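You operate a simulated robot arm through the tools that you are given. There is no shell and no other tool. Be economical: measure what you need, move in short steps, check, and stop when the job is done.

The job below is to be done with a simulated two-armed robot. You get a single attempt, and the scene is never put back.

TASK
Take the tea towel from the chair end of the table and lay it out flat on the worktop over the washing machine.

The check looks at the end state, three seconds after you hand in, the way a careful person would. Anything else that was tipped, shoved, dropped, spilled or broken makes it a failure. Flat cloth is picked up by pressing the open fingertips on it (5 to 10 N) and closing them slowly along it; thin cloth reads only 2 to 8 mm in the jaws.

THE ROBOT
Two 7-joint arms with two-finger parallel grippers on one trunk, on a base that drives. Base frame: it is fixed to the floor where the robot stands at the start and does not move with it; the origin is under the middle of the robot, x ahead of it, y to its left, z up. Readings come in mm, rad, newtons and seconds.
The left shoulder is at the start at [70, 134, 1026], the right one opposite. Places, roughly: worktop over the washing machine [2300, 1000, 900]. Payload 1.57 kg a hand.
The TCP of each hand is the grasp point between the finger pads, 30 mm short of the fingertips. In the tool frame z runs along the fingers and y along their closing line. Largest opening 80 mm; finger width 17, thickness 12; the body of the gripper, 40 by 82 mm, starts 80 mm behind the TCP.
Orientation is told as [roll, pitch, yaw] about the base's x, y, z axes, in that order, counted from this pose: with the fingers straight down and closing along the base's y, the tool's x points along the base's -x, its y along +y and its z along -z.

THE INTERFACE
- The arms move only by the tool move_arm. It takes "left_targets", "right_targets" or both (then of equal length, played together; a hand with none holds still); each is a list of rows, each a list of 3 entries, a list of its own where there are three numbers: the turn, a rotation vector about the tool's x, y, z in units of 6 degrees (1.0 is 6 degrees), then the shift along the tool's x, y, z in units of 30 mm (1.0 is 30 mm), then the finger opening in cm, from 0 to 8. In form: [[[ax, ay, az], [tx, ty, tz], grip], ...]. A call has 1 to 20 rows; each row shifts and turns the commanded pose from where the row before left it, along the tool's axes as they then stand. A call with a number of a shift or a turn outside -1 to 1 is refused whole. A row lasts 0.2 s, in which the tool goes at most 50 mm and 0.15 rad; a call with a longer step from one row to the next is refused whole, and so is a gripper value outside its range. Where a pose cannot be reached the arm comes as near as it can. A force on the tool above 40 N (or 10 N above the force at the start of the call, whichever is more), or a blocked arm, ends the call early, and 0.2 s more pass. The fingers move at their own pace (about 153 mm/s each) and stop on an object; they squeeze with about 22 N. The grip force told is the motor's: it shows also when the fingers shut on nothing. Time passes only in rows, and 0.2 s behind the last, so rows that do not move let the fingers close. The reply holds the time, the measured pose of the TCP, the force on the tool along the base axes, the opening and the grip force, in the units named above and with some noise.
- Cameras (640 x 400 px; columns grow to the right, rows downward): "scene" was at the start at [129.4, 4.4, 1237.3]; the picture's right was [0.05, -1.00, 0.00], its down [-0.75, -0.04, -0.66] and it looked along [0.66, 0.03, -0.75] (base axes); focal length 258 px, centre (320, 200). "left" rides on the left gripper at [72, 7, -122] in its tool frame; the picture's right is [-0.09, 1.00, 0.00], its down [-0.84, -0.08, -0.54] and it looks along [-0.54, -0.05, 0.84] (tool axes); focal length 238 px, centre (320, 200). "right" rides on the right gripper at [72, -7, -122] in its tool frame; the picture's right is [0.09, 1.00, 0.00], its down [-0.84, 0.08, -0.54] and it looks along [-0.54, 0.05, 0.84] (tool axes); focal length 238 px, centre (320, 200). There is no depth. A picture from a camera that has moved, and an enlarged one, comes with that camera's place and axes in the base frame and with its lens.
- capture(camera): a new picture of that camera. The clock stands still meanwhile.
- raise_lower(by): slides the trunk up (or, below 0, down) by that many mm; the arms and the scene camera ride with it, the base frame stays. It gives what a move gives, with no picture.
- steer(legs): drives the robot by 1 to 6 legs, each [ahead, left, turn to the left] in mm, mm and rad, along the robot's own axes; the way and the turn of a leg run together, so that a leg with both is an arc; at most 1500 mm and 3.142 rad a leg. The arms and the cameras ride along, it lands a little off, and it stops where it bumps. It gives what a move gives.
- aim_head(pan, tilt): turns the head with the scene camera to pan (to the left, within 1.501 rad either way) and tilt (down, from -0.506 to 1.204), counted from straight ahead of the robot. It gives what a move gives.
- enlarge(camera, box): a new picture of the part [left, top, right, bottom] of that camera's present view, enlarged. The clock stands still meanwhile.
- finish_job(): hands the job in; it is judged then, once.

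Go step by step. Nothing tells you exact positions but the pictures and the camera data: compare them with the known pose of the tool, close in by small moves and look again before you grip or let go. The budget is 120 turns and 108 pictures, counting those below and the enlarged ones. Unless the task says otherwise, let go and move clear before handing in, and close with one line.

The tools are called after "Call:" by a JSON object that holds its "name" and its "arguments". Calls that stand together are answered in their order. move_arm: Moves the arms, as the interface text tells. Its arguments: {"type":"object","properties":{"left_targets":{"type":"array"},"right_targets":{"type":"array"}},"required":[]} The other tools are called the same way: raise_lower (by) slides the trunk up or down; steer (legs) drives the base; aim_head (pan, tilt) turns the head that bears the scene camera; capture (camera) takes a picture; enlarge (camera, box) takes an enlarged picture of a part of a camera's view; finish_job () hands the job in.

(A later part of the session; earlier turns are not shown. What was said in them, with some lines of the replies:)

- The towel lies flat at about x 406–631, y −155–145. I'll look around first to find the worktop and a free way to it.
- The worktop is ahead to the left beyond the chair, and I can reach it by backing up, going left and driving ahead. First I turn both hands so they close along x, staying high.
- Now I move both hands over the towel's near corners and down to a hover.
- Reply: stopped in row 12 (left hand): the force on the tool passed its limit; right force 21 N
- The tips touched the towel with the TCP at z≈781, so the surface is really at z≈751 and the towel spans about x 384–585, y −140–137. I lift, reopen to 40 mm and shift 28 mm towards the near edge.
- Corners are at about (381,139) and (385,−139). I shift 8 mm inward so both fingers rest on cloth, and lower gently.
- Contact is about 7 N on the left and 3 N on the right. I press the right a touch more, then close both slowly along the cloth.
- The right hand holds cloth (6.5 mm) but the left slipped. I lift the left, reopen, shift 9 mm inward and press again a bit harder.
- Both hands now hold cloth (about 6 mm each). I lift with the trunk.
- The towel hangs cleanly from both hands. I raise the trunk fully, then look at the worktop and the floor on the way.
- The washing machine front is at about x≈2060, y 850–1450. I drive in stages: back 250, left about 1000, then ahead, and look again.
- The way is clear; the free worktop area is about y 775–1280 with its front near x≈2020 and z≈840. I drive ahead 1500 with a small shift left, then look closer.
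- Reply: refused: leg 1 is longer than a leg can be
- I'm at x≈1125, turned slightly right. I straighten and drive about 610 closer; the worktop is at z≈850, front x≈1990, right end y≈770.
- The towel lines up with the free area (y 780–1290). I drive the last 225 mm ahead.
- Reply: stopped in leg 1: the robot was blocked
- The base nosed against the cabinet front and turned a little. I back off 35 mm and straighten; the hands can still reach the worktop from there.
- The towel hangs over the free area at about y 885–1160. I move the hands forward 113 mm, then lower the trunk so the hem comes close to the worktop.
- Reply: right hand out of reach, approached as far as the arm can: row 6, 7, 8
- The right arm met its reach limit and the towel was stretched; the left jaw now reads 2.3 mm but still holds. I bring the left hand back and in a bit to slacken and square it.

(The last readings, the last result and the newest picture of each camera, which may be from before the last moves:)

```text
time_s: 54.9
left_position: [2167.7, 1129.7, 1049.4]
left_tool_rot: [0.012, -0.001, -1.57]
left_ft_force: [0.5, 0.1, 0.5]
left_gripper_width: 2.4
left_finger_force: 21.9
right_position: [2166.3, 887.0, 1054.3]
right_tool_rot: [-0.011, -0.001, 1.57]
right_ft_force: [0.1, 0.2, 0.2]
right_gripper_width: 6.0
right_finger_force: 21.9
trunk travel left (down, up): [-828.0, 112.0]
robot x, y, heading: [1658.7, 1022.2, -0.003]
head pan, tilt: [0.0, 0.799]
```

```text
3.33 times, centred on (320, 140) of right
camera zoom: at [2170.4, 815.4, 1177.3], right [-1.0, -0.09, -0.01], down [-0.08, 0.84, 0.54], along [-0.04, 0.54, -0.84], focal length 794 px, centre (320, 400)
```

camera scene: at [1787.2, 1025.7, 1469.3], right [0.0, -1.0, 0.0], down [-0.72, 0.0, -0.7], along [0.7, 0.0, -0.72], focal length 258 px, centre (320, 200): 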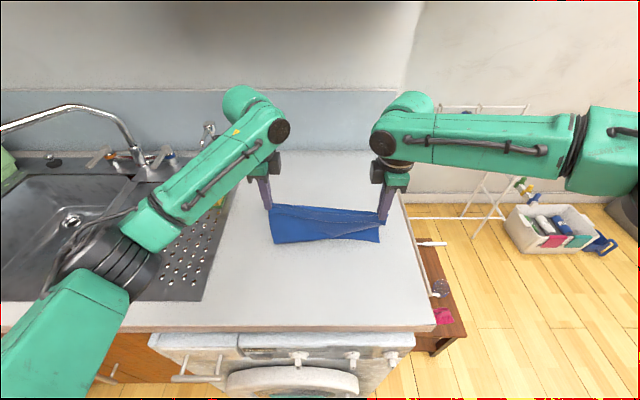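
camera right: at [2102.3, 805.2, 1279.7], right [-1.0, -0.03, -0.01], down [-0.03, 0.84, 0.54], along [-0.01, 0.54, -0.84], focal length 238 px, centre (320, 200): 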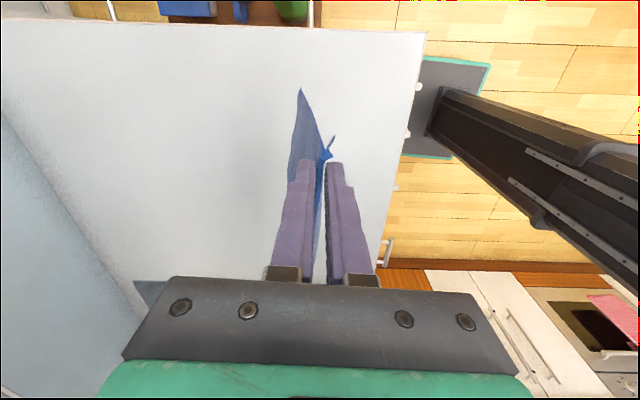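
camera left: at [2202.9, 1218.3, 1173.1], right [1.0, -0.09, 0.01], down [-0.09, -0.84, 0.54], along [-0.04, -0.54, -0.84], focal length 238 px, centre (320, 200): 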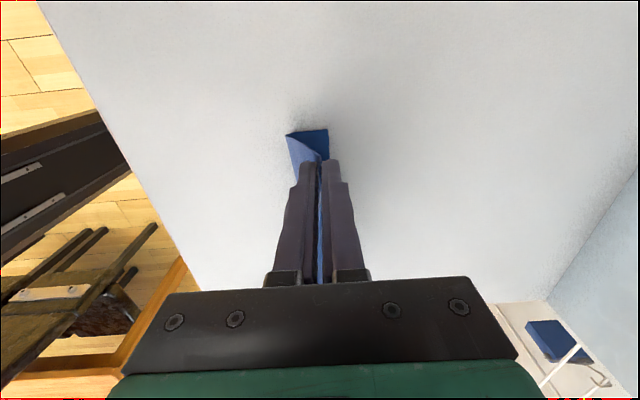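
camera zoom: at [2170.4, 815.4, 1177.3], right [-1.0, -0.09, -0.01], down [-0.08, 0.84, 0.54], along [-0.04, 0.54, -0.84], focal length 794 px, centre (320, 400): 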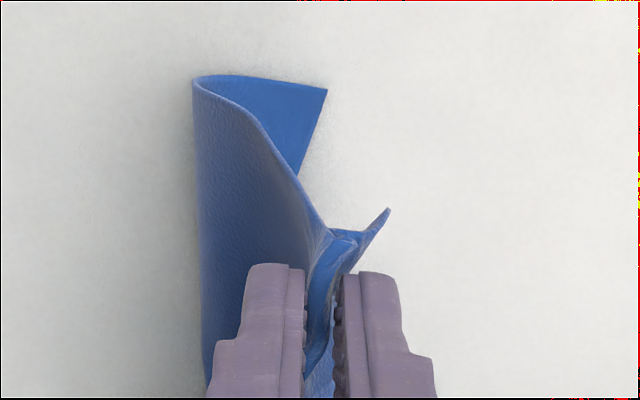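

The hem already touches and has curled differently on each side, so the worktop is higher than I thought (nearer 890). I raise again to let it hang free.

Call:
{"name": "raise_lower", "arguments": {"by": 70}}

Call:
{"name": "capture", "arguments": {"camera": "scene"}}

Call:
{"name": "enlarge", "arguments": {"camera": "left", "box": [240, 80, 400, 200]}}

Call:
{"name": "enlarge", "arguments": {"camera": "right", "box": [240, 80, 400, 200]}}

```text
time_s: 56.0
left_position: [2167.8, 1129.5, 1120.3]
left_tool_rot: [0.012, -0.001, -1.573]
left_ft_force: [0.0, 0.0, -0.3]
left_gripper_width: 2.5
left_finger_force: 21.8
right_position: [2166.1, 887.1, 1125.2]
right_tool_rot: [-0.009, 0.0, 1.57]
right_ft_force: [0.0, 0.1, 0.5]
right_gripper_width: 5.9
right_finger_force: 21.7
trunk travel left (down, up): [-898.0, 42.0]
robot x, y, heading: [1652.5, 1027.2, 0.004]
head pan, tilt: [0.0, 0.799]
```

```text
74 pictures are left
camera scene: at [1787.5, 1025.7, 1539.2], right [0.0, -1.0, 0.0], down [-0.72, 0.0, -0.7], along [0.7, 0.0, -0.72], focal length 258 px, centre (320, 200)
```

scene: 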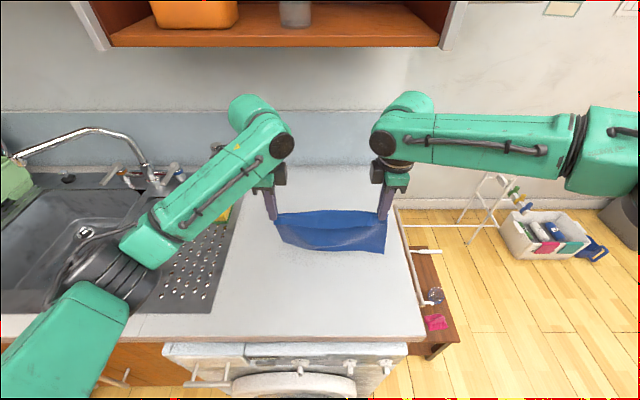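

```text
3.33 times, centred on (320, 140) of left
camera zoom: at [2172.4, 1203.2, 1241.5], right [1.0, -0.09, 0.01], down [-0.09, -0.84, 0.54], along [-0.04, -0.54, -0.84], focal length 794 px, centre (320, 400)
```

zoom: 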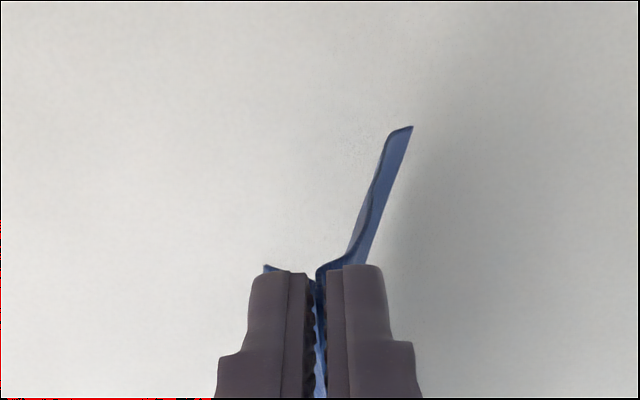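

```text
3.33 times, centred on (320, 140) of right
camera zoom: at [2170.6, 815.6, 1247.2], right [-1.0, -0.09, -0.01], down [-0.08, 0.84, 0.54], along [-0.04, 0.54, -0.84], focal length 794 px, centre (320, 400)
```

zoom: 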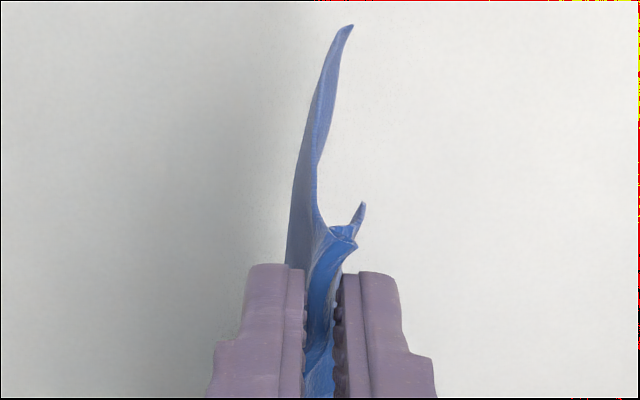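

It hangs nearly straight again (hem z≈965, worktop likely ≈900). I nudge the base 18 mm ahead for margin, then lower to just above touch.

Call:
{"name": "steer", "arguments": {"legs": [[18, 0, 0]]}}

Call:
{"name": "raise_lower", "arguments": {"by": -30}}

Call:
{"name": "enlarge", "arguments": {"camera": "left", "box": [240, 80, 400, 200]}}

Call:
{"name": "enlarge", "arguments": {"camera": "right", "box": [240, 80, 400, 200]}}

Call:
{"name": "enlarge", "arguments": {"camera": "scene", "box": [220, 140, 460, 290]}}

```text
time_s: 56.8
left_position: [2182.6, 1130.1, 1122.4]
left_tool_rot: [0.017, -0.002, -1.572]
left_ft_force: [-0.5, 0.3, 0.0]
left_gripper_width: 2.4
left_finger_force: 22.0
right_position: [2180.4, 887.8, 1126.6]
right_tool_rot: [-0.013, 0.0, 1.572]
right_ft_force: [0.3, 0.1, 0.2]
right_gripper_width: 6.1
right_finger_force: 22.4
trunk travel left (down, up): [-898.0, 42.0]
robot x, y, heading: [1674.4, 1026.2, -0.001]
head pan, tilt: [0.0, 0.799]
```

```text
time_s: 57.5
left_position: [2184.9, 1129.8, 1090.3]
left_tool_rot: [0.015, -0.002, -1.572]
left_ft_force: [0.6, 0.0, 0.9]
left_gripper_width: 2.2
left_finger_force: 22.3
right_position: [2183.0, 888.2, 1095.2]
right_tool_rot: [-0.011, -0.001, 1.571]
right_ft_force: [0.5, 0.0, 0.1]
right_gripper_width: 6.1
right_finger_force: 21.6
trunk travel left (down, up): [-868.0, 72.0]
robot x, y, heading: [1673.9, 1024.5, 0.001]
head pan, tilt: [0.0, 0.799]
```

```text
3.33 times, centred on (320, 140) of left
camera zoom: at [2189.4, 1203.2, 1212.0], right [1.0, -0.09, 0.01], down [-0.09, -0.84, 0.54], along [-0.04, -0.54, -0.84], focal length 794 px, centre (320, 400)
```

zoom: 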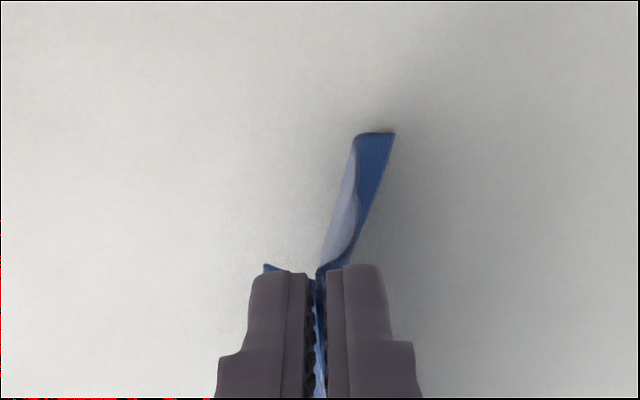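

```text
3.33 times, centred on (320, 140) of right
camera zoom: at [2187.6, 815.6, 1217.7], right [-1.0, -0.09, -0.01], down [-0.08, 0.84, 0.54], along [-0.04, 0.54, -0.84], focal length 794 px, centre (320, 400)
```

zoom: 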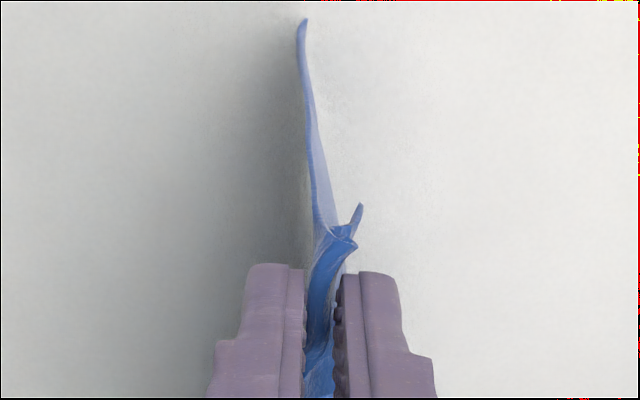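

```text
2.67 times, centred on (340, 215) of scene
camera zoom: at [1804.2, 1025.7, 1509.3], right [0.0, -1.0, 0.0], down [-0.72, 0.0, -0.7], along [0.7, 0.0, -0.72], focal length 688 px, centre (267, 160)
```

zoom: 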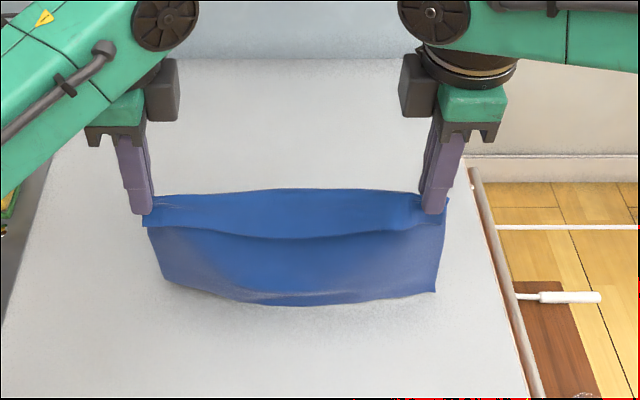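

Hem is just above the surface and the flap at the held edge leans towards me. I start laying: down, then back in an arc.

Call:
{"name": "move_arm", "arguments": {"left_targets": [[[0, 0, 0], [0, 0, 0.667], 0], [[0, 0, 0], [0, -0.333, 0.267], 0], [[0, 0, 0], [0, -0.667, 0.2], 0], [[0, 0, 0], [0, -0.833, 0.267], 0]], "right_targets": [[[0, 0, 0], [0, 0, 0.8], 0], [[0, 0, 0], [0, 0.333, 0.267], 0], [[0, 0, 0], [0, 0.667, 0.2], 0], [[0, 0, 0], [0, 0.833, 0.267], 0]]}}

Call:
{"name": "enlarge", "arguments": {"camera": "left", "box": [240, 80, 400, 200]}}

Call:
{"name": "enlarge", "arguments": {"camera": "right", "box": [240, 80, 400, 200]}}

Call:
{"name": "enlarge", "arguments": {"camera": "scene", "box": [220, 140, 460, 290]}}

```text
time_s: 58.5
left_position: [2130.2, 1131.2, 1046.2]
left_tool_rot: [0.015, -0.001, -1.571]
left_ft_force: [-0.3, 0.6, -0.1]
left_gripper_width: 2.3
left_finger_force: 21.7
right_position: [2125.2, 883.2, 1052.3]
right_tool_rot: [-0.014, -0.003, 1.57]
right_ft_force: [-0.6, 0.2, 0.5]
right_gripper_width: 6.0
right_finger_force: 22.2
right hand out of reach, approached as far as the arm can: row 1
trunk travel left (down, up): [-868.0, 72.0]
robot x, y, heading: [1674.3, 1028.5, -0.004]
head pan, tilt: [0.0, 0.799]
```

```text
3.33 times, centred on (320, 140) of left
camera zoom: at [2134.3, 1204.1, 1168.4], right [1.0, -0.09, 0.01], down [-0.09, -0.84, 0.54], along [-0.04, -0.54, -0.84], focal length 794 px, centre (320, 400)
```

zoom: 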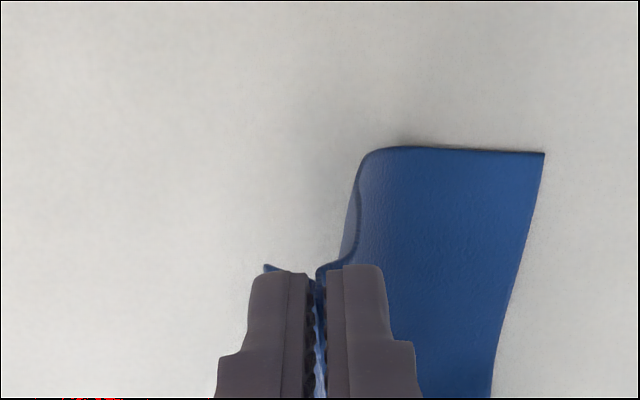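

```text
3.33 times, centred on (320, 140) of right
camera zoom: at [2127.9, 810.8, 1174.0], right [-1.0, -0.09, -0.01], down [-0.08, 0.84, 0.54], along [-0.04, 0.54, -0.84], focal length 794 px, centre (320, 400)
```

zoom: 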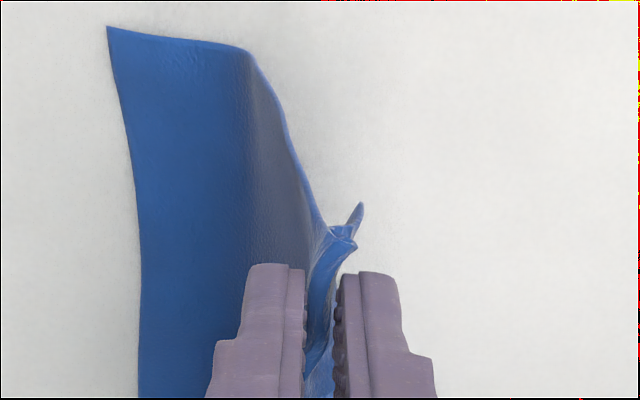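

```text
2.67 times, centred on (340, 215) of scene
camera zoom: at [1803.1, 1025.8, 1509.5], right [0.0, -1.0, 0.0], down [-0.72, 0.0, -0.7], along [0.7, 0.0, -0.72], focal length 688 px, centre (267, 160)
```

zoom: 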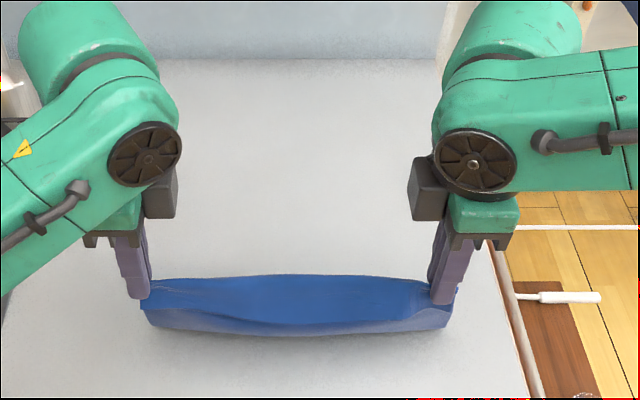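

The hem is laid forward on both sides. I continue the arc, stopping about 45 mm above the surface.

Call:
{"name": "move_arm", "arguments": {"left_targets": [[[0, 0, 0], [0, -0.733, 0.4], 0], [[0, 0, 0], [0, -0.633, 0.467], 0], [[0, 0, 0], [0, -0.5, 0.5], 0], [[0, 0, 0], [0, -0.4, 0.5], 0], [[0, 0, 0], [0, -0.333, 0.4], 0]], "right_targets": [[[0, 0, 0], [0, 0.733, 0.44], 0], [[0, 0, 0], [0, 0.633, 0.507], 0], [[0, 0, 0], [0, 0.5, 0.54], 0], [[0, 0, 0], [0, 0.4, 0.54], 0], [[0, 0, 0], [0, 0.333, 0.44], 0]]}}

Call:
{"name": "enlarge", "arguments": {"camera": "left", "box": [200, 80, 440, 230]}}

Call:
{"name": "enlarge", "arguments": {"camera": "right", "box": [200, 80, 440, 230]}}

Call:
{"name": "capture", "arguments": {"camera": "scene"}}

```text
time_s: 59.7
left_position: [2051.4, 1129.6, 978.3]
left_tool_rot: [0.014, -0.004, -1.573]
left_ft_force: [-0.8, 0.7, -1.1]
left_gripper_width: 2.3
left_finger_force: 22.2
right_position: [2047.5, 884.5, 975.0]
right_tool_rot: [-0.009, -0.002, 1.571]
right_ft_force: [0.0, 0.1, 1.7]
right_gripper_width: 5.8
right_finger_force: 21.7
trunk travel left (down, up): [-868.0, 72.0]
robot x, y, heading: [1672.5, 1027.2, 0.001]
head pan, tilt: [0.0, 0.799]
```

```text
2.67 times, centred on (320, 155) of left
camera zoom: at [2056.1, 1203.2, 1099.7], right [1.0, -0.09, 0.01], down [-0.09, -0.84, 0.54], along [-0.04, -0.54, -0.84], focal length 636 px, centre (320, 320)
```

zoom: 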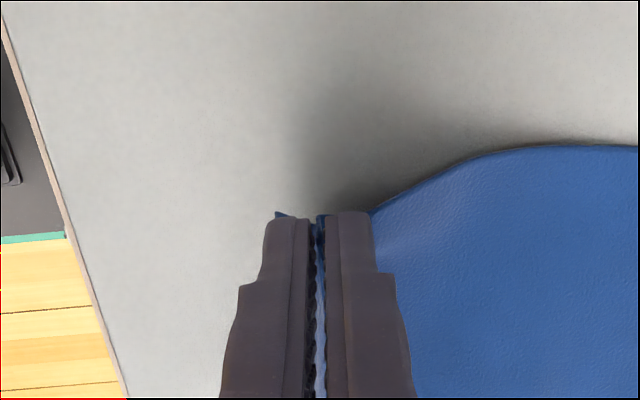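

```text
2.67 times, centred on (320, 155) of right
camera zoom: at [2052.5, 812.6, 1097.7], right [-1.0, -0.09, -0.01], down [-0.08, 0.84, 0.54], along [-0.04, 0.54, -0.84], focal length 636 px, centre (320, 320)
```

zoom: 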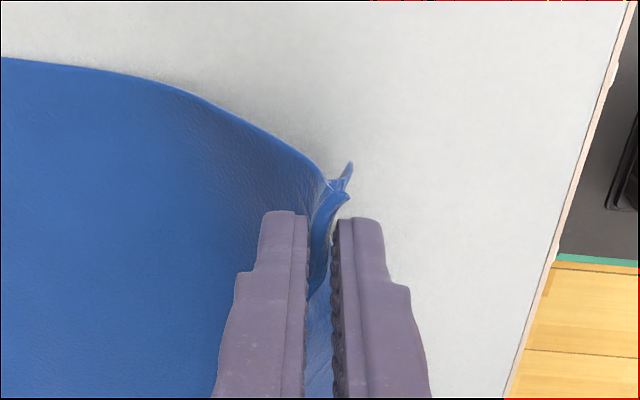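

```text
63 pictures are left
camera scene: at [1804.4, 1025.8, 1509.3], right [0.0, -1.0, 0.0], down [-0.72, 0.0, -0.7], along [0.7, 0.0, -0.72], focal length 258 px, centre (320, 200)
```

scene: 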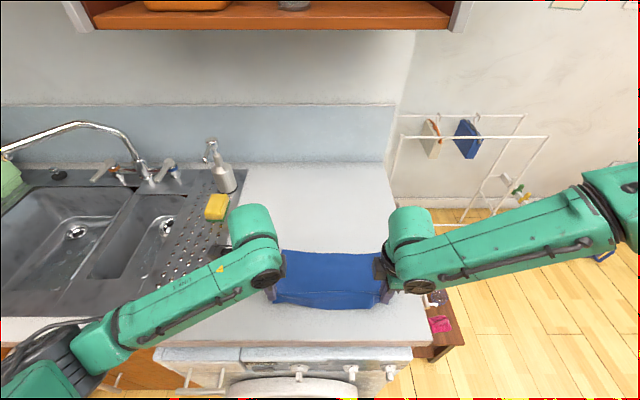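

Nicely laid; about 45 mm remain. Now straight down in small steps watching the force.

Call:
{"name": "move_arm", "arguments": {"left_targets": [[[0, 0, 0], [0, 0, 0.4], 0], [[0, 0, 0], [0, 0, 0.4], 0], [[0, 0, 0], [0, 0, 0.25], 0], [[0, 0, 0], [0, 0, 0.1], 0]], "right_targets": [[[0, 0, 0], [0, 0, 0.4], 0], [[0, 0, 0], [0, 0, 0.3], 0], [[0, 0, 0], [0, 0, 0.25], 0], [[0, 0, 0], [0, 0, 0.1], 0]]}}

Call:
{"name": "enlarge", "arguments": {"camera": "left", "box": [200, 80, 440, 230]}}

Call:
{"name": "enlarge", "arguments": {"camera": "right", "box": [200, 80, 440, 230]}}

```text
time_s: 60.7
left_position: [2055.7, 1130.1, 945.0]
left_tool_rot: [0.016, -0.004, -1.571]
left_ft_force: [1.4, -0.3, 9.5]
left_gripper_width: 2.7
left_finger_force: 21.6
right_position: [2046.1, 884.6, 945.0]
right_tool_rot: [-0.011, -0.003, 1.571]
right_ft_force: [-0.2, 0.1, 0.2]
right_gripper_width: 5.9
right_finger_force: 21.9
trunk travel left (down, up): [-868.0, 72.0]
robot x, y, heading: [1677.2, 1027.2, -0.003]
head pan, tilt: [0.0, 0.799]
```

```text
2.67 times, centred on (320, 155) of left
camera zoom: at [2058.5, 1203.5, 1066.3], right [1.0, -0.09, 0.02], down [-0.09, -0.84, 0.54], along [-0.04, -0.54, -0.84], focal length 636 px, centre (320, 320)
```

zoom: 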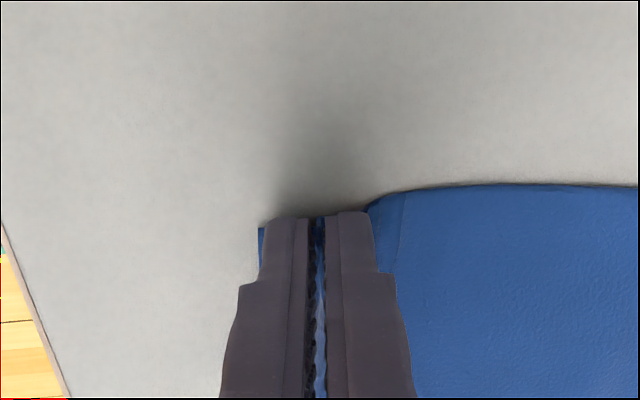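

```text
2.67 times, centred on (320, 155) of right
camera zoom: at [2051.4, 813.1, 1067.1], right [-1.0, -0.09, -0.01], down [-0.08, 0.84, 0.54], along [-0.04, 0.54, -0.84], focal length 636 px, centre (320, 320)
```

zoom: 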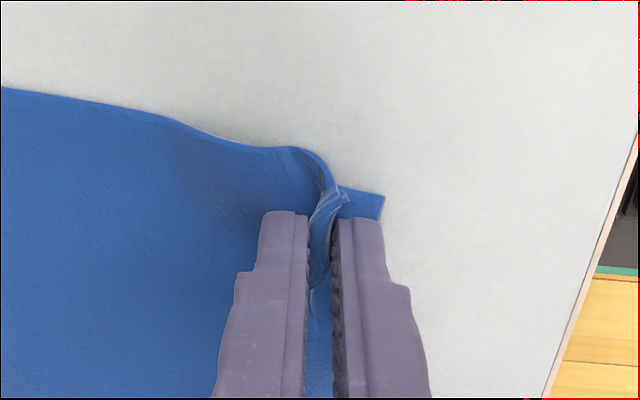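

The flap splayed outward as wanted; left is in contact (worktop z≈915). I settle the right, ease the left, then open the fingers slowly to spread the pinched cloth.

Call:
{"name": "move_arm", "arguments": {"left_targets": [[[0, 0, 0], [0, 0, -0.03], 0], [[0, 0, 0], [0, 0, 0], 0.3], [[0, 0, 0], [0, 0, 0], 0.6], [[0, 0, 0], [0, 0, 0], 0.9], [[0, 0, 0], [0, 0, 0], 1.2], [[0, 0, 0], [0, 0, 0], 1.5], [[0, 0, 0], [0, 0, 0], 1.8], [[0, 0, 0], [0, 0, 0], 2.1], [[0, 0, 0], [0, 0, 0], 2.1], [[0, 0, 0], [0, 0, 0], 2.1], [[0, 0, 0], [0, 0, 0], 2.1], [[0, 0, 0], [0, 0, 0], 2.1]], "right_targets": [[[0, 0, 0], [0, 0, 0.06], 0], [[0, 0, 0], [0, 0, 0.03], 0], [[0, 0, 0], [0, 0, 0], 0.6], [[0, 0, 0], [0, 0, 0], 0.9], [[0, 0, 0], [0, 0, 0], 1.3], [[0, 0, 0], [0, 0, 0], 1.7], [[0, 0, 0], [0, 0, 0], 2.1], [[0, 0, 0], [0, 0, 0], 2.5], [[0, 0, 0], [0, 0, 0], 2.9], [[0, 0, 0], [0, 0, 0], 3.3], [[0, 0, 0], [0, 0, 0], 3.7], [[0, 0, 0], [0, 0, 0], 4]]}}

Call:
{"name": "enlarge", "arguments": {"camera": "left", "box": [200, 80, 440, 230]}}

Call:
{"name": "enlarge", "arguments": {"camera": "right", "box": [200, 80, 440, 230]}}

Call:
{"name": "capture", "arguments": {"camera": "scene"}}

```text
time_s: 63.3
left_position: [2054.5, 1131.0, 943.3]
left_tool_rot: [0.014, -0.003, -1.573]
left_ft_force: [0.3, -0.7, -0.4]
left_gripper_width: 20.8
left_finger_force: 0.0
right_position: [2047.9, 884.7, 941.8]
right_tool_rot: [-0.013, 0.0, 1.573]
right_ft_force: [4.8, -0.8, 23.2]
right_gripper_width: 35.4
right_finger_force: 0.0
trunk travel left (down, up): [-868.0, 72.0]
robot x, y, heading: [1672.5, 1026.7, 0.004]
head pan, tilt: [0.0, 0.799]
```

```text
2.67 times, centred on (320, 155) of left
camera zoom: at [2058.3, 1204.2, 1065.8], right [1.0, -0.09, 0.01], down [-0.09, -0.83, 0.54], along [-0.04, -0.54, -0.84], focal length 636 px, centre (320, 320)
```

zoom: 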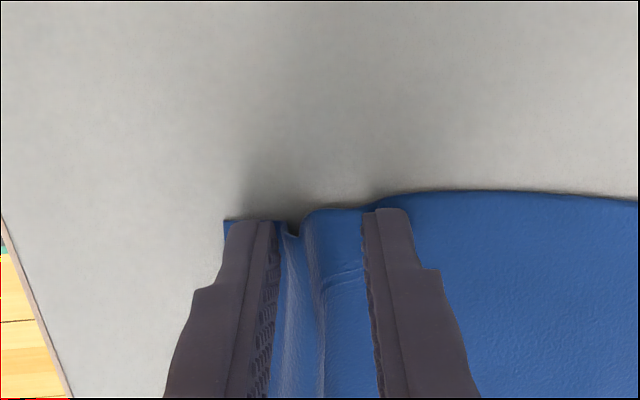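

```text
2.67 times, centred on (320, 155) of right
camera zoom: at [2052.1, 813.7, 1064.4], right [-1.0, -0.09, -0.01], down [-0.08, 0.84, 0.54], along [-0.04, 0.54, -0.84], focal length 636 px, centre (320, 320)
```

zoom: 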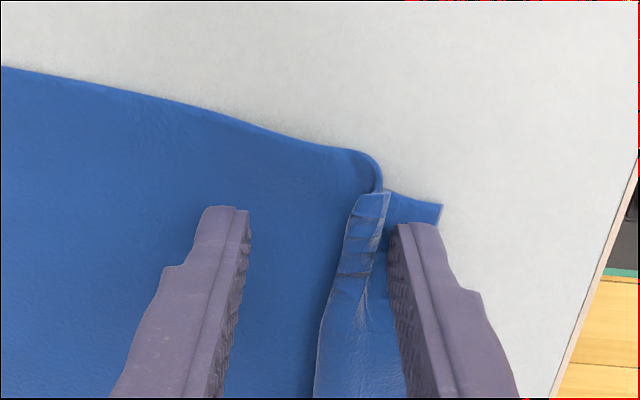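

```text
58 pictures are left
camera scene: at [1803.5, 1027.0, 1509.5], right [0.0, -1.0, 0.0], down [-0.72, 0.0, -0.7], along [0.7, 0.0, -0.72], focal length 258 px, centre (320, 200)
```

scene: 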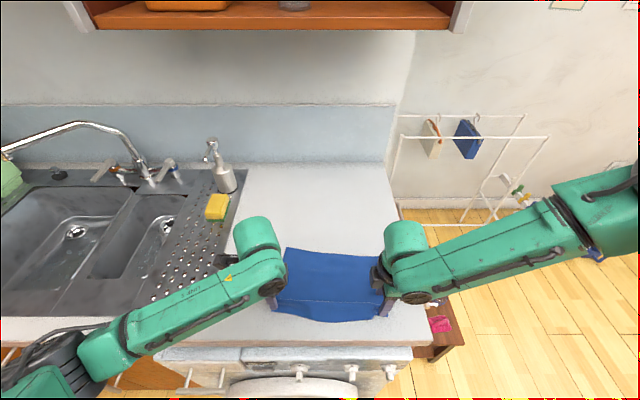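

Cloth is released; the right corner still has a fold and the left a small bump. I lift and look before smoothing by pressing and dragging.

Call:
{"name": "move_arm", "arguments": {"left_targets": [[[0, 0, 0], [0, 0, -0.5], 2.1], [[0, 0, 0], [0, 0, -1], 2.1], [[0, 0, 0], [0, 0, -1], 2.1], [[0, 0, 0], [0, 0, 0], 0]], "right_targets": [[[0, 0, 0], [0, 0, -0.5], 4], [[0, 0, 0], [0, 0, -1], 4], [[0, 0, 0], [0, 0, -1], 4], [[0, 0, 0], [0, 0, 0], 0]]}}

Call:
{"name": "capture", "arguments": {"camera": "left"}}

Call:
{"name": "capture", "arguments": {"camera": "right"}}

Call:
{"name": "enlarge", "arguments": {"camera": "scene", "box": [220, 200, 460, 350]}}

```text
time_s: 64.3
left_position: [2056.9, 1132.1, 1018.7]
left_tool_rot: [0.012, 0.0, -1.571]
left_ft_force: [0.1, 0.0, -0.4]
left_gripper_width: 0.0
left_finger_force: 21.3
right_position: [2045.3, 883.8, 1014.8]
right_tool_rot: [-0.009, 0.0, 1.572]
right_ft_force: [0.8, -0.8, 0.3]
right_gripper_width: 0.0
right_finger_force: 21.1
trunk travel left (down, up): [-868.0, 72.0]
robot x, y, heading: [1672.6, 1026.8, -0.004]
head pan, tilt: [0.0, 0.799]
```

```text
57 pictures are left
camera left: at [2060.4, 1205.4, 1139.6], right [1.0, -0.09, 0.01], down [-0.09, -0.84, 0.54], along [-0.04, -0.54, -0.84], focal length 238 px, centre (320, 200)
```

left: 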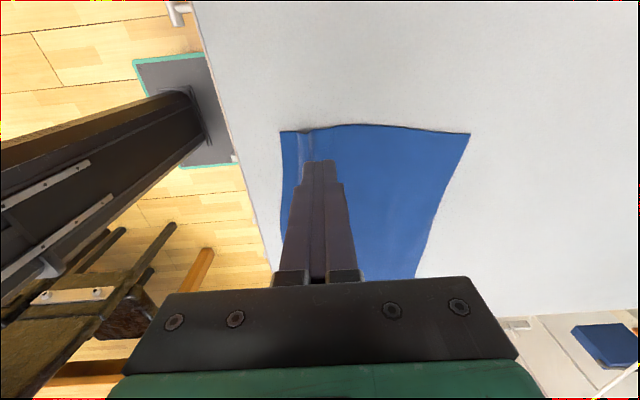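

```text
56 pictures are left
camera right: at [2051.2, 812.0, 1137.0], right [-1.0, -0.09, -0.01], down [-0.08, 0.84, 0.54], along [-0.04, 0.54, -0.84], focal length 238 px, centre (320, 200)
```

right: 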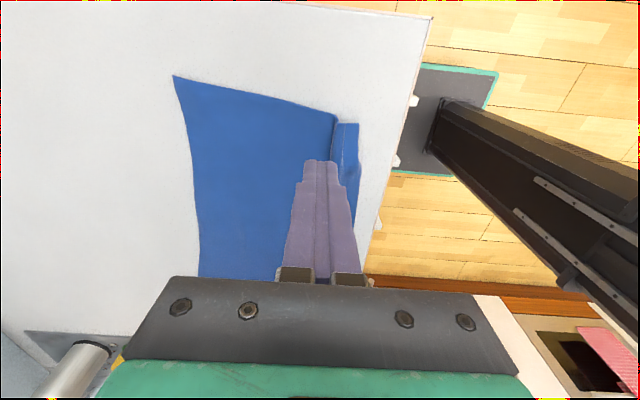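

```text
2.67 times, centred on (340, 275) of scene
camera zoom: at [1806.1, 1025.5, 1509.1], right [0.0, -1.0, 0.0], down [-0.72, 0.0, -0.7], along [0.7, 0.0, -0.72], focal length 688 px, centre (267, 0)
```

zoom: 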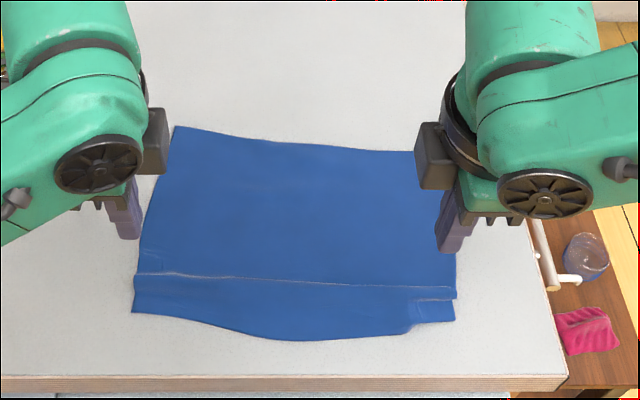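

Nearly flat: a Z-fold remains at the near-right corner and a slight ridge. I hold the cloth down with the left tips and press and drag the right corner flap towards the front.

Call:
{"name": "move_arm", "arguments": {"left_targets": [[[0, 0, 0], [-0.42, 0.67, 0], 0], [[0, 0, 0], [-0.42, 0.67, 0], 0], [[0, 0, 0], [0, 0, 0.8], 0], [[0, 0, 0], [0, 0, 0.8], 0], [[0, 0, 0], [0, 0, 0.65], 0], [[0, 0, 0], [0, 0, 0.12], 0]], "right_targets": [[[0, 0, 0], [0.1, 0.52, 0], 0], [[0, 0, 0], [0.1, 0.52, 0], 0], [[0, 0, 0], [0, 0, 0.8], 0], [[0, 0, 0], [0, 0, 0.7], 0], [[0, 0, 0], [0, 0, 0.6], 0], [[0, 0, 0], [0, 0, 0.1], 0]]}}

Call:
{"name": "capture", "arguments": {"camera": "right"}}

```text
time_s: 65.7
left_position: [2094.8, 1104.0, 948.2]
left_tool_rot: [0.016, -0.003, -1.571]
left_ft_force: [-0.1, 0.2, 0.7]
left_gripper_width: 0.1
left_finger_force: 20.7
right_position: [2015.5, 879.1, 949.9]
right_tool_rot: [-0.01, -0.001, 1.571]
right_ft_force: [0.3, 0.0, 0.0]
right_gripper_width: 0.0
right_finger_force: 21.7
trunk travel left (down, up): [-868.0, 72.0]
robot x, y, heading: [1673.0, 1025.7, 0.001]
head pan, tilt: [0.0, 0.799]
```

```text
54 pictures are left
camera right: at [2020.2, 807.2, 1071.0], right [-1.0, -0.09, -0.01], down [-0.08, 0.84, 0.54], along [-0.04, 0.54, -0.84], focal length 238 px, centre (320, 200)
```

right: 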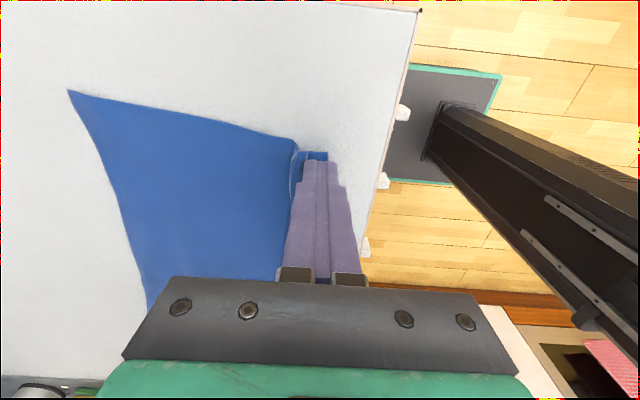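

Well placed on the flap. I press both gently.

Call:
{"name": "move_arm", "arguments": {"left_targets": [[[0, 0, 0], [0, 0, 0.1], 0], [[0, 0, 0], [0, 0, 0.08], 0], [[0, 0, 0], [0, 0, 0], 0]], "right_targets": [[[0, 0, 0], [0, 0, 0.15], 0], [[0, 0, 0], [0, 0, 0.08], 0], [[0, 0, 0], [0, 0, 0], 0]]}}

```text
time_s: 66.5
left_position: [2093.2, 1104.6, 943.5]
left_tool_rot: [0.014, -0.003, -1.57]
left_ft_force: [0.0, -0.1, 0.5]
left_gripper_width: 0.2
left_finger_force: 21.4
right_position: [2016.2, 879.5, 942.2]
right_tool_rot: [-0.012, -0.001, 1.573]
right_ft_force: [-0.1, 0.4, 6.2]
right_gripper_width: 0.0
right_finger_force: 21.1
trunk travel left (down, up): [-868.0, 72.0]
robot x, y, heading: [1673.9, 1028.1, -0.001]
head pan, tilt: [0.0, 0.799]
```

Call:
{"name": "move_arm", "arguments": {"left_targets": [[[0, 0, 0], [0, 0, 0.1], 0], [[0, 0, 0], [0, 0, 0], 0], [[0, 0, 0], [0, 0, 0], 0], [[0, 0, 0], [0, 0, 0], 0], [[0, 0, 0], [0, 0, 0], 0], [[0, 0, 0], [0, 0, 0], 0], [[0, 0, 0], [0, 0, 0], 0], [[0, 0, 0], [0, 0, 0], 0]], "right_targets": [[[0, 0, 0], [0, 0, 0], 0], [[0, 0, 0], [0, 0.14, 0], 0], [[0, 0, 0], [0, 0.14, 0], 0], [[0, 0, 0], [0, 0.14, 0], 0], [[0, 0, 0], [0, 0.14, 0], 0], [[0, 0, 0], [0, 0.14, 0], 0], [[0, 0, 0], [0, 0.14, 0], 0], [[0, 0, 0], [0, 0, 0], 0]]}}

Call:
{"name": "capture", "arguments": {"camera": "right"}}

Call:
{"name": "enlarge", "arguments": {"camera": "scene", "box": [220, 200, 460, 350]}}

```text
time_s: 68.3
left_position: [2094.2, 1104.4, 941.5]
left_tool_rot: [0.015, -0.003, -1.572]
left_ft_force: [3.6, 0.4, 14.5]
left_gripper_width: 0.0
left_finger_force: 21.1
right_position: [1992.5, 878.0, 942.6]
right_tool_rot: [-0.013, -0.001, 1.572]
right_ft_force: [2.1, 0.3, 8.6]
right_gripper_width: 0.2
right_finger_force: 21.0
trunk travel left (down, up): [-868.0, 72.0]
robot x, y, heading: [1674.1, 1024.5, -0.002]
head pan, tilt: [0.0, 0.799]
```

```text
53 pictures are left
camera right: at [1996.1, 806.7, 1064.5], right [-1.0, -0.09, -0.01], down [-0.09, 0.84, 0.54], along [-0.04, 0.54, -0.84], focal length 238 px, centre (320, 200)
```

right: 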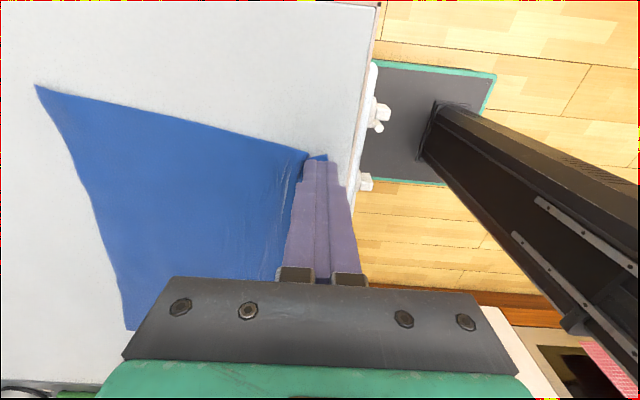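

```text
2.67 times, centred on (340, 275) of scene
camera zoom: at [1803.3, 1025.9, 1509.6], right [0.0, -1.0, 0.0], down [-0.72, 0.0, -0.7], along [0.7, 0.0, -0.72], focal length 688 px, centre (267, 0)
```

zoom: 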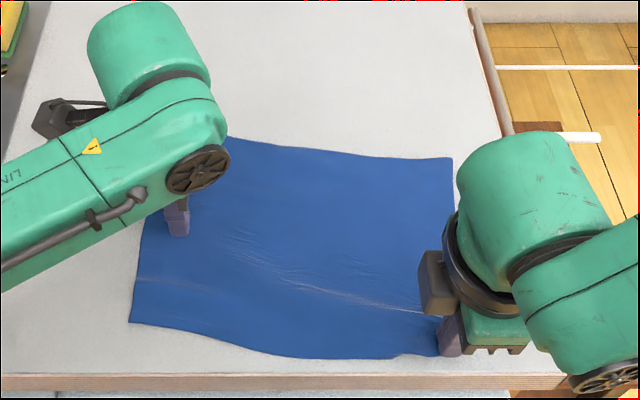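

The Z-fold pulled out. I lift both hands straight up and check.

Call:
{"name": "move_arm", "arguments": {"left_targets": [[[0, 0, 0], [0, 0, -0.5], 0], [[0, 0, 0], [0, 0, -1], 0], [[0, 0, 0], [0, 0, -1], 0], [[0, 0, 0], [0.9, 0, -0.9], 0], [[0, 0, 0], [0.9, 0, -0.9], 0]], "right_targets": [[[0, 0, 0], [0, 0, -0.5], 0], [[0, 0, 0], [0, 0, -1], 0], [[0, 0, 0], [0, 0, -1], 0], [[0, 0, 0], [0.9, 0, -0.9], 0], [[0, 0, 0], [0.9, 0, -0.9], 0]]}}

Call:
{"name": "enlarge", "arguments": {"camera": "scene", "box": [220, 200, 460, 350]}}

Call:
{"name": "capture", "arguments": {"camera": "left"}}

Call:
{"name": "capture", "arguments": {"camera": "right"}}

```text
time_s: 69.5
left_position: [2089.3, 1159.0, 1071.8]
left_tool_rot: [0.013, 0.001, -1.573]
left_ft_force: [-0.2, -0.7, 1.0]
left_gripper_width: 0.3
left_finger_force: 21.0
right_position: [2013.7, 827.1, 1049.5]
right_tool_rot: [-0.007, -0.001, 1.573]
right_ft_force: [-0.4, -0.4, 0.4]
right_gripper_width: 0.0
right_finger_force: 21.3
right hand out of reach, approached as far as the arm can: row 2, 3, 4, 5
trunk travel left (down, up): [-868.0, 72.0]
robot x, y, heading: [1674.2, 1026.9, -0.002]
head pan, tilt: [0.0, 0.799]
```

```text
2.67 times, centred on (340, 275) of scene
camera zoom: at [1801.4, 1022.3, 1509.6], right [0.0, -1.0, 0.0], down [-0.72, 0.0, -0.7], along [0.7, 0.0, -0.72], focal length 688 px, centre (267, 0)
```

zoom: 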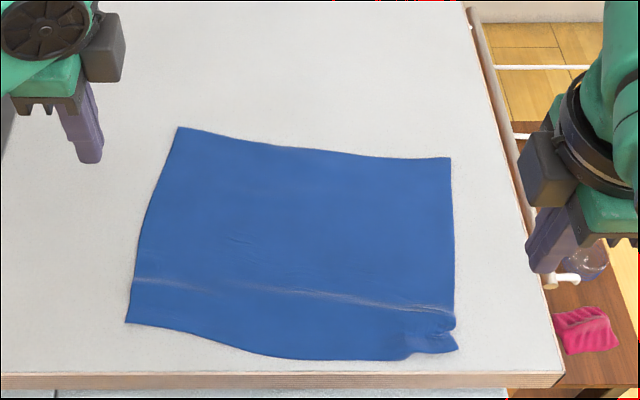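

```text
50 pictures are left
camera left: at [2093.5, 1230.8, 1193.6], right [1.0, -0.09, 0.01], down [-0.09, -0.84, 0.54], along [-0.04, -0.54, -0.84], focal length 238 px, centre (320, 200)
```

left: 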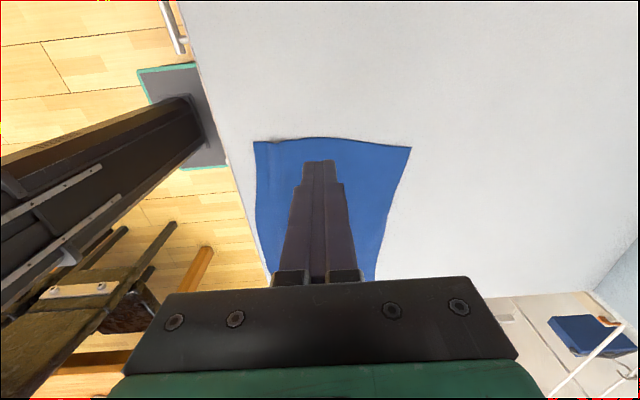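

```text
49 pictures are left
camera right: at [2018.3, 755.0, 1170.8], right [-1.0, -0.09, -0.01], down [-0.08, 0.84, 0.54], along [-0.04, 0.54, -0.84], focal length 238 px, centre (320, 200)
```

right: 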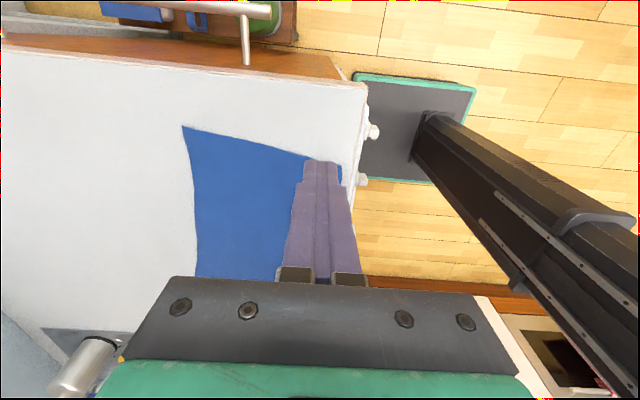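

It is nearly flat; a small pucker shows at the near-right corner. I look closer.

Call:
{"name": "enlarge", "arguments": {"camera": "scene", "box": [330, 285, 410, 345]}}

Call:
{"name": "enlarge", "arguments": {"camera": "scene", "box": [255, 275, 345, 345]}}

```text
6.67 times, centred on (370, 315) of scene
camera zoom: at [1801.4, 1022.3, 1509.6], right [0.0, -1.0, 0.0], down [-0.72, 0.0, -0.7], along [0.7, 0.0, -0.72], focal length 1720 px, centre (-13, -567)
```

zoom: 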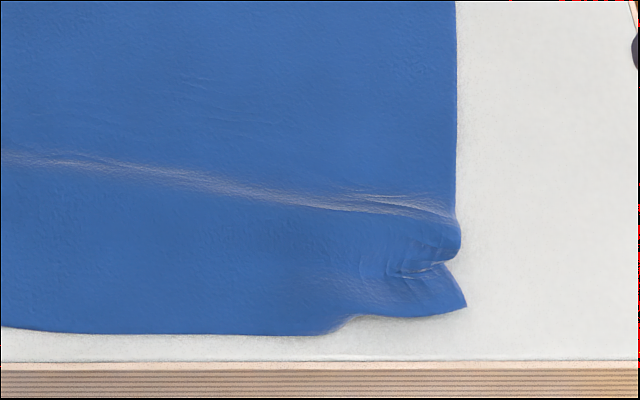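

```text
5.71 times, centred on (300, 310) of scene
camera zoom: at [1801.4, 1022.3, 1509.6], right [0.0, -1.0, 0.0], down [-0.72, 0.0, -0.7], along [0.7, 0.0, -0.72], focal length 1475 px, centre (434, -429)
```

zoom: 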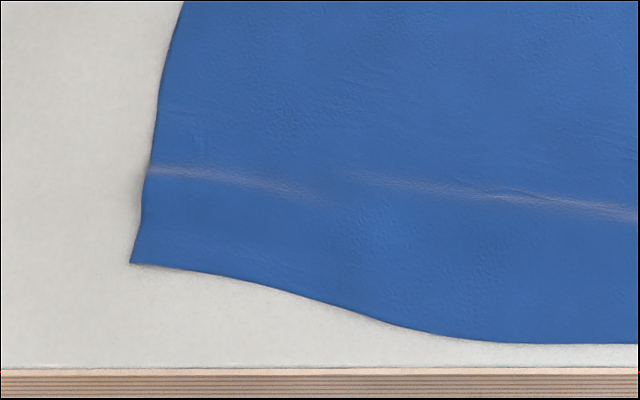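

The corner was pushed back about 10 mm during lifting. I go back down beside it, press the corner, drag it out slightly, and this time lift with the trunk.

Call:
{"name": "move_arm", "arguments": {"right_targets": [[[0, 0, 0], [0, 0, 0.75], 0], [[0, 0, 0], [0, 0, 0.75], 0], [[0, 0, 0], [0, 0, 0.75], 0], [[0, 0, 0], [-0.2, 0.2, 0.5], 0]]}}

```text
time_s: 70.5
left_position: [2093.6, 1160.5, 1069.9]
left_tool_rot: [0.012, -0.004, -1.571]
left_ft_force: [-0.6, 0.1, 0.0]
left_gripper_width: 0.0
left_finger_force: 21.3
right_position: [2014.0, 838.0, 967.0]
right_tool_rot: [-0.011, 0.0, 1.572]
right_ft_force: [0.0, -0.8, -0.7]
right_gripper_width: 0.0
right_finger_force: 21.7
trunk travel left (down, up): [-868.0, 72.0]
robot x, y, heading: [1673.3, 1025.2, -0.002]
head pan, tilt: [0.0, 0.799]
```

Call:
{"name": "move_arm", "arguments": {"right_targets": [[[0, 0, 0], [-0.6, 0.45, 0], 0], [[0, 0, 0], [-0.6, 0.45, 0], 0], [[0, 0, 0], [0, 0, 0.5], 0], [[0, 0, 0], [0, 0, 0], 0]]}}

Call:
{"name": "enlarge", "arguments": {"camera": "right", "box": [200, 80, 440, 230]}}

```text
time_s: 71.5
left_position: [2092.7, 1159.4, 1070.3]
left_tool_rot: [0.011, -0.002, -1.571]
left_ft_force: [-0.1, -0.1, -0.3]
left_gripper_width: 0.0
left_finger_force: 21.2
right_position: [1983.9, 874.5, 950.0]
right_tool_rot: [-0.011, -0.003, 1.571]
right_ft_force: [-0.1, -0.2, 0.1]
right_gripper_width: 0.1
right_finger_force: 20.9
trunk travel left (down, up): [-868.0, 72.0]
robot x, y, heading: [1674.7, 1027.1, 0.001]
head pan, tilt: [0.0, 0.799]
```

```text
2.67 times, centred on (320, 155) of right
camera zoom: at [1989.7, 801.8, 1072.1], right [-1.0, -0.09, -0.01], down [-0.08, 0.84, 0.54], along [-0.04, 0.54, -0.84], focal length 636 px, centre (320, 320)
```

zoom: 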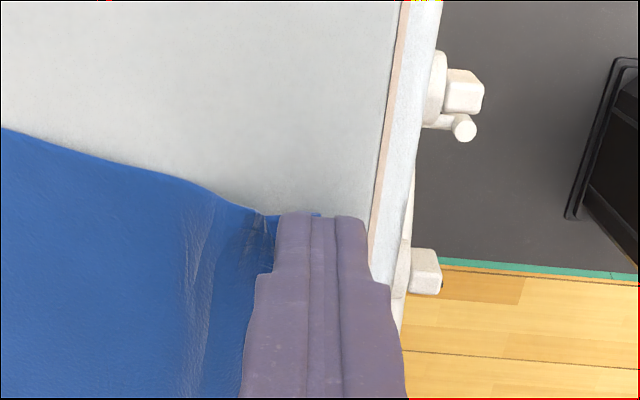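

Call:
{"name": "move_arm", "arguments": {"right_targets": [[[0, 0, 0], [0, 0, 0.15], 0], [[0, 0, 0], [0, 0, 0.13], 0], [[0, 0, 0], [0, 0, 0], 0], [[0, 0, 0], [0.04, 0.1, 0], 0], [[0, 0, 0], [0.04, 0.1, 0], 0], [[0, 0, 0], [0.04, 0.1, 0], 0], [[0, 0, 0], [0, 0, 0], 0]]}}

Call:
{"name": "enlarge", "arguments": {"camera": "scene", "box": [330, 285, 410, 345]}}

Call:
{"name": "enlarge", "arguments": {"camera": "right", "box": [200, 80, 440, 230]}}

```text
time_s: 73.1
left_position: [2091.7, 1160.1, 1070.3]
left_tool_rot: [0.015, -0.003, -1.574]
left_ft_force: [-0.4, 0.3, -0.6]
left_gripper_width: 0.2
left_finger_force: 21.1
right_position: [1975.0, 871.0, 941.8]
right_tool_rot: [-0.011, 0.0, 1.572]
right_ft_force: [2.1, -0.3, 10.8]
right_gripper_width: 0.0
right_finger_force: 21.0
trunk travel left (down, up): [-868.0, 72.0]
robot x, y, heading: [1672.0, 1024.7, 0.001]
head pan, tilt: [0.0, 0.799]
```

```text
6.67 times, centred on (370, 315) of scene
camera zoom: at [1804.7, 1026.6, 1509.4], right [0.0, -1.0, 0.0], down [-0.72, 0.0, -0.7], along [0.7, 0.0, -0.72], focal length 1720 px, centre (-13, -567)
```

zoom: 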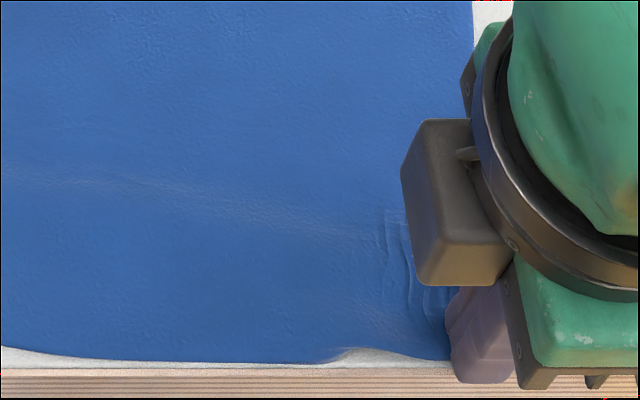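

```text
2.67 times, centred on (320, 155) of right
camera zoom: at [1980.6, 799.2, 1064.2], right [-1.0, -0.09, -0.01], down [-0.08, 0.84, 0.54], along [-0.04, 0.54, -0.84], focal length 636 px, centre (320, 320)
```

zoom: 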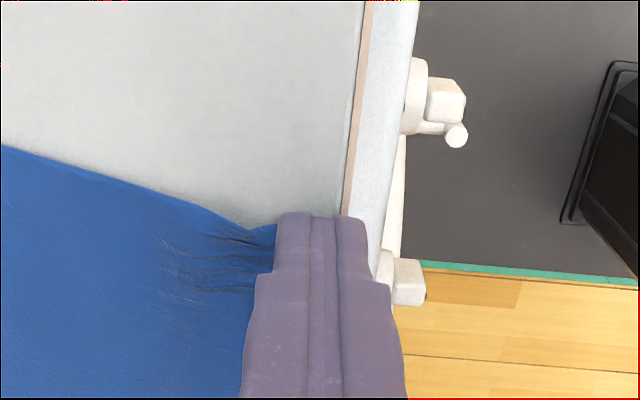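

The crease is smoothed and the towel is still all on the worktop. I lift with the trunk and look.

Call:
{"name": "raise_lower", "arguments": {"by": 70}}

Call:
{"name": "capture", "arguments": {"camera": "scene"}}

Call:
{"name": "enlarge", "arguments": {"camera": "scene", "box": [240, 210, 420, 330]}}

Call:
{"name": "capture", "arguments": {"camera": "right"}}

```text
time_s: 74.2
left_position: [2093.0, 1159.5, 1138.3]
left_tool_rot: [0.013, -0.001, -1.572]
left_ft_force: [-0.2, -0.6, 0.7]
left_gripper_width: 0.0
left_finger_force: 21.5
right_position: [1976.2, 869.7, 1011.0]
right_tool_rot: [-0.012, -0.003, 1.57]
right_ft_force: [0.0, 0.1, -0.1]
right_gripper_width: 0.1
right_finger_force: 21.3
trunk travel left (down, up): [-938.0, 2.0]
robot x, y, heading: [1671.7, 1023.2, 0.001]
head pan, tilt: [0.0, 0.799]
```

```text
43 pictures are left
camera scene: at [1805.5, 1025.6, 1579.2], right [0.0, -1.0, 0.0], down [-0.72, 0.0, -0.7], along [0.7, 0.0, -0.72], focal length 258 px, centre (320, 200)
```

scene: 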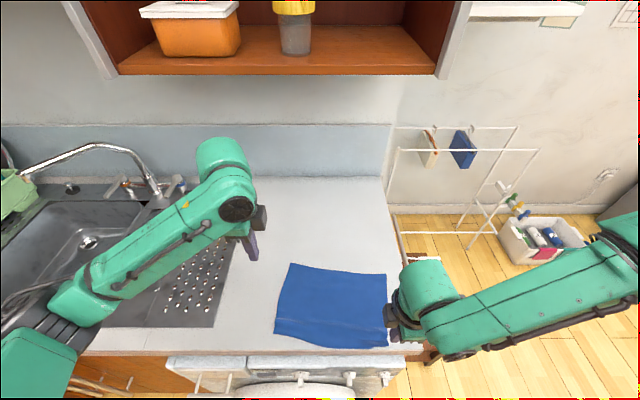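

```text
3.33 times, centred on (330, 270) of scene
camera zoom: at [1805.5, 1025.6, 1579.2], right [0.0, -1.0, 0.0], down [-0.72, 0.0, -0.7], along [0.7, 0.0, -0.72], focal length 860 px, centre (287, -33)
```

zoom: 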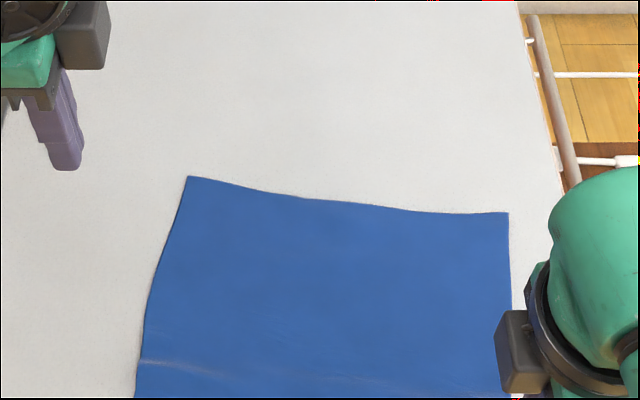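

```text
41 pictures are left
camera right: at [1980.8, 798.4, 1133.5], right [-1.0, -0.09, -0.01], down [-0.08, 0.84, 0.54], along [-0.04, 0.54, -0.84], focal length 238 px, centre (320, 200)
```

right: 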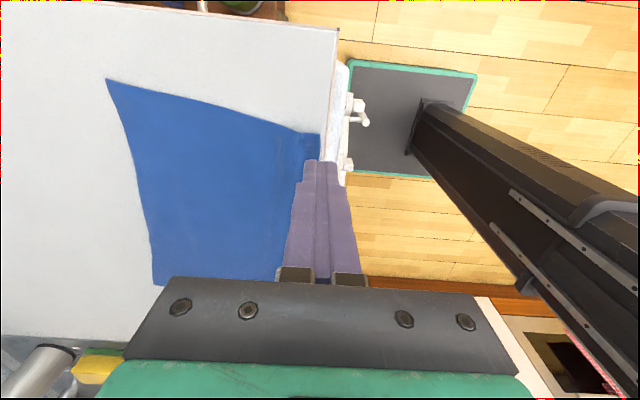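

The towel lies flat and square with the corner spread out. I back the robot away with the hands above it and take a last look.

Call:
{"name": "steer", "arguments": {"legs": [[-350, 0, 0]]}}

Call:
{"name": "capture", "arguments": {"camera": "scene"}}

Call:
{"name": "enlarge", "arguments": {"camera": "scene", "box": [240, 130, 420, 250]}}

```text
time_s: 76.5
left_position: [1743.8, 1160.7, 1138.0]
left_tool_rot: [0.01, -0.003, -1.575]
left_ft_force: [0.1, 0.4, -0.8]
left_gripper_width: 0.0
left_finger_force: 21.4
right_position: [1626.5, 870.8, 1010.8]
right_tool_rot: [-0.008, 0.001, 1.567]
right_ft_force: [0.8, 0.6, -0.3]
right_gripper_width: 0.2
right_finger_force: 22.0
trunk travel left (down, up): [-938.0, 2.0]
robot x, y, heading: [1324.2, 1025.1, -0.007]
head pan, tilt: [0.0, 0.799]
```

```text
40 pictures are left
camera scene: at [1457.8, 1026.2, 1578.9], right [0.0, -1.0, 0.0], down [-0.72, 0.0, -0.7], along [0.7, 0.0, -0.72], focal length 258 px, centre (320, 200)
```

scene: 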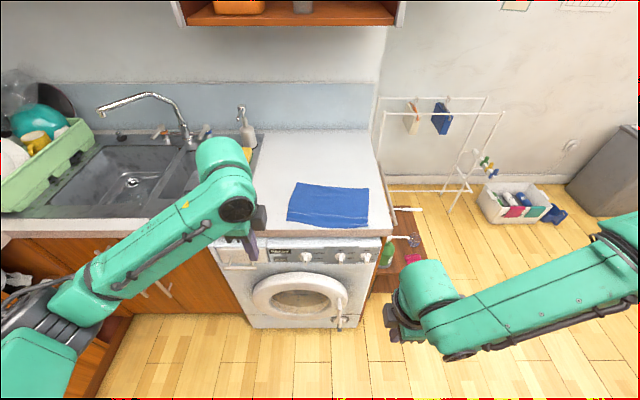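

```text
3.33 times, centred on (330, 190) of scene
camera zoom: at [1457.8, 1026.2, 1578.9], right [0.0, -1.0, 0.0], down [-0.72, 0.0, -0.7], along [0.7, 0.0, -0.72], focal length 860 px, centre (287, 233)
```

zoom: 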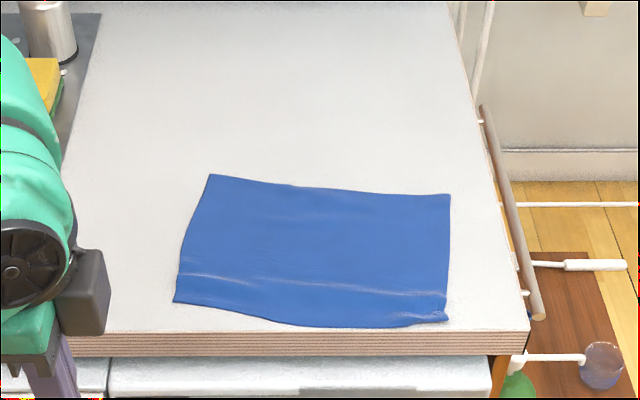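

The towel lies flat and fully on the worktop over the washing machine, with only a faint crease left in it. Nothing else looks disturbed, so I'm handing in.

Call:
{"name": "finish_job", "arguments": {}}

```text
The job is handed in.
```

The tea towel is laid out on the worktop over the washing machine, flat apart from a faint crease and a slight pucker at the near-right corner. The base bumped the cabinet front once on the way in, but nothing looked moved.
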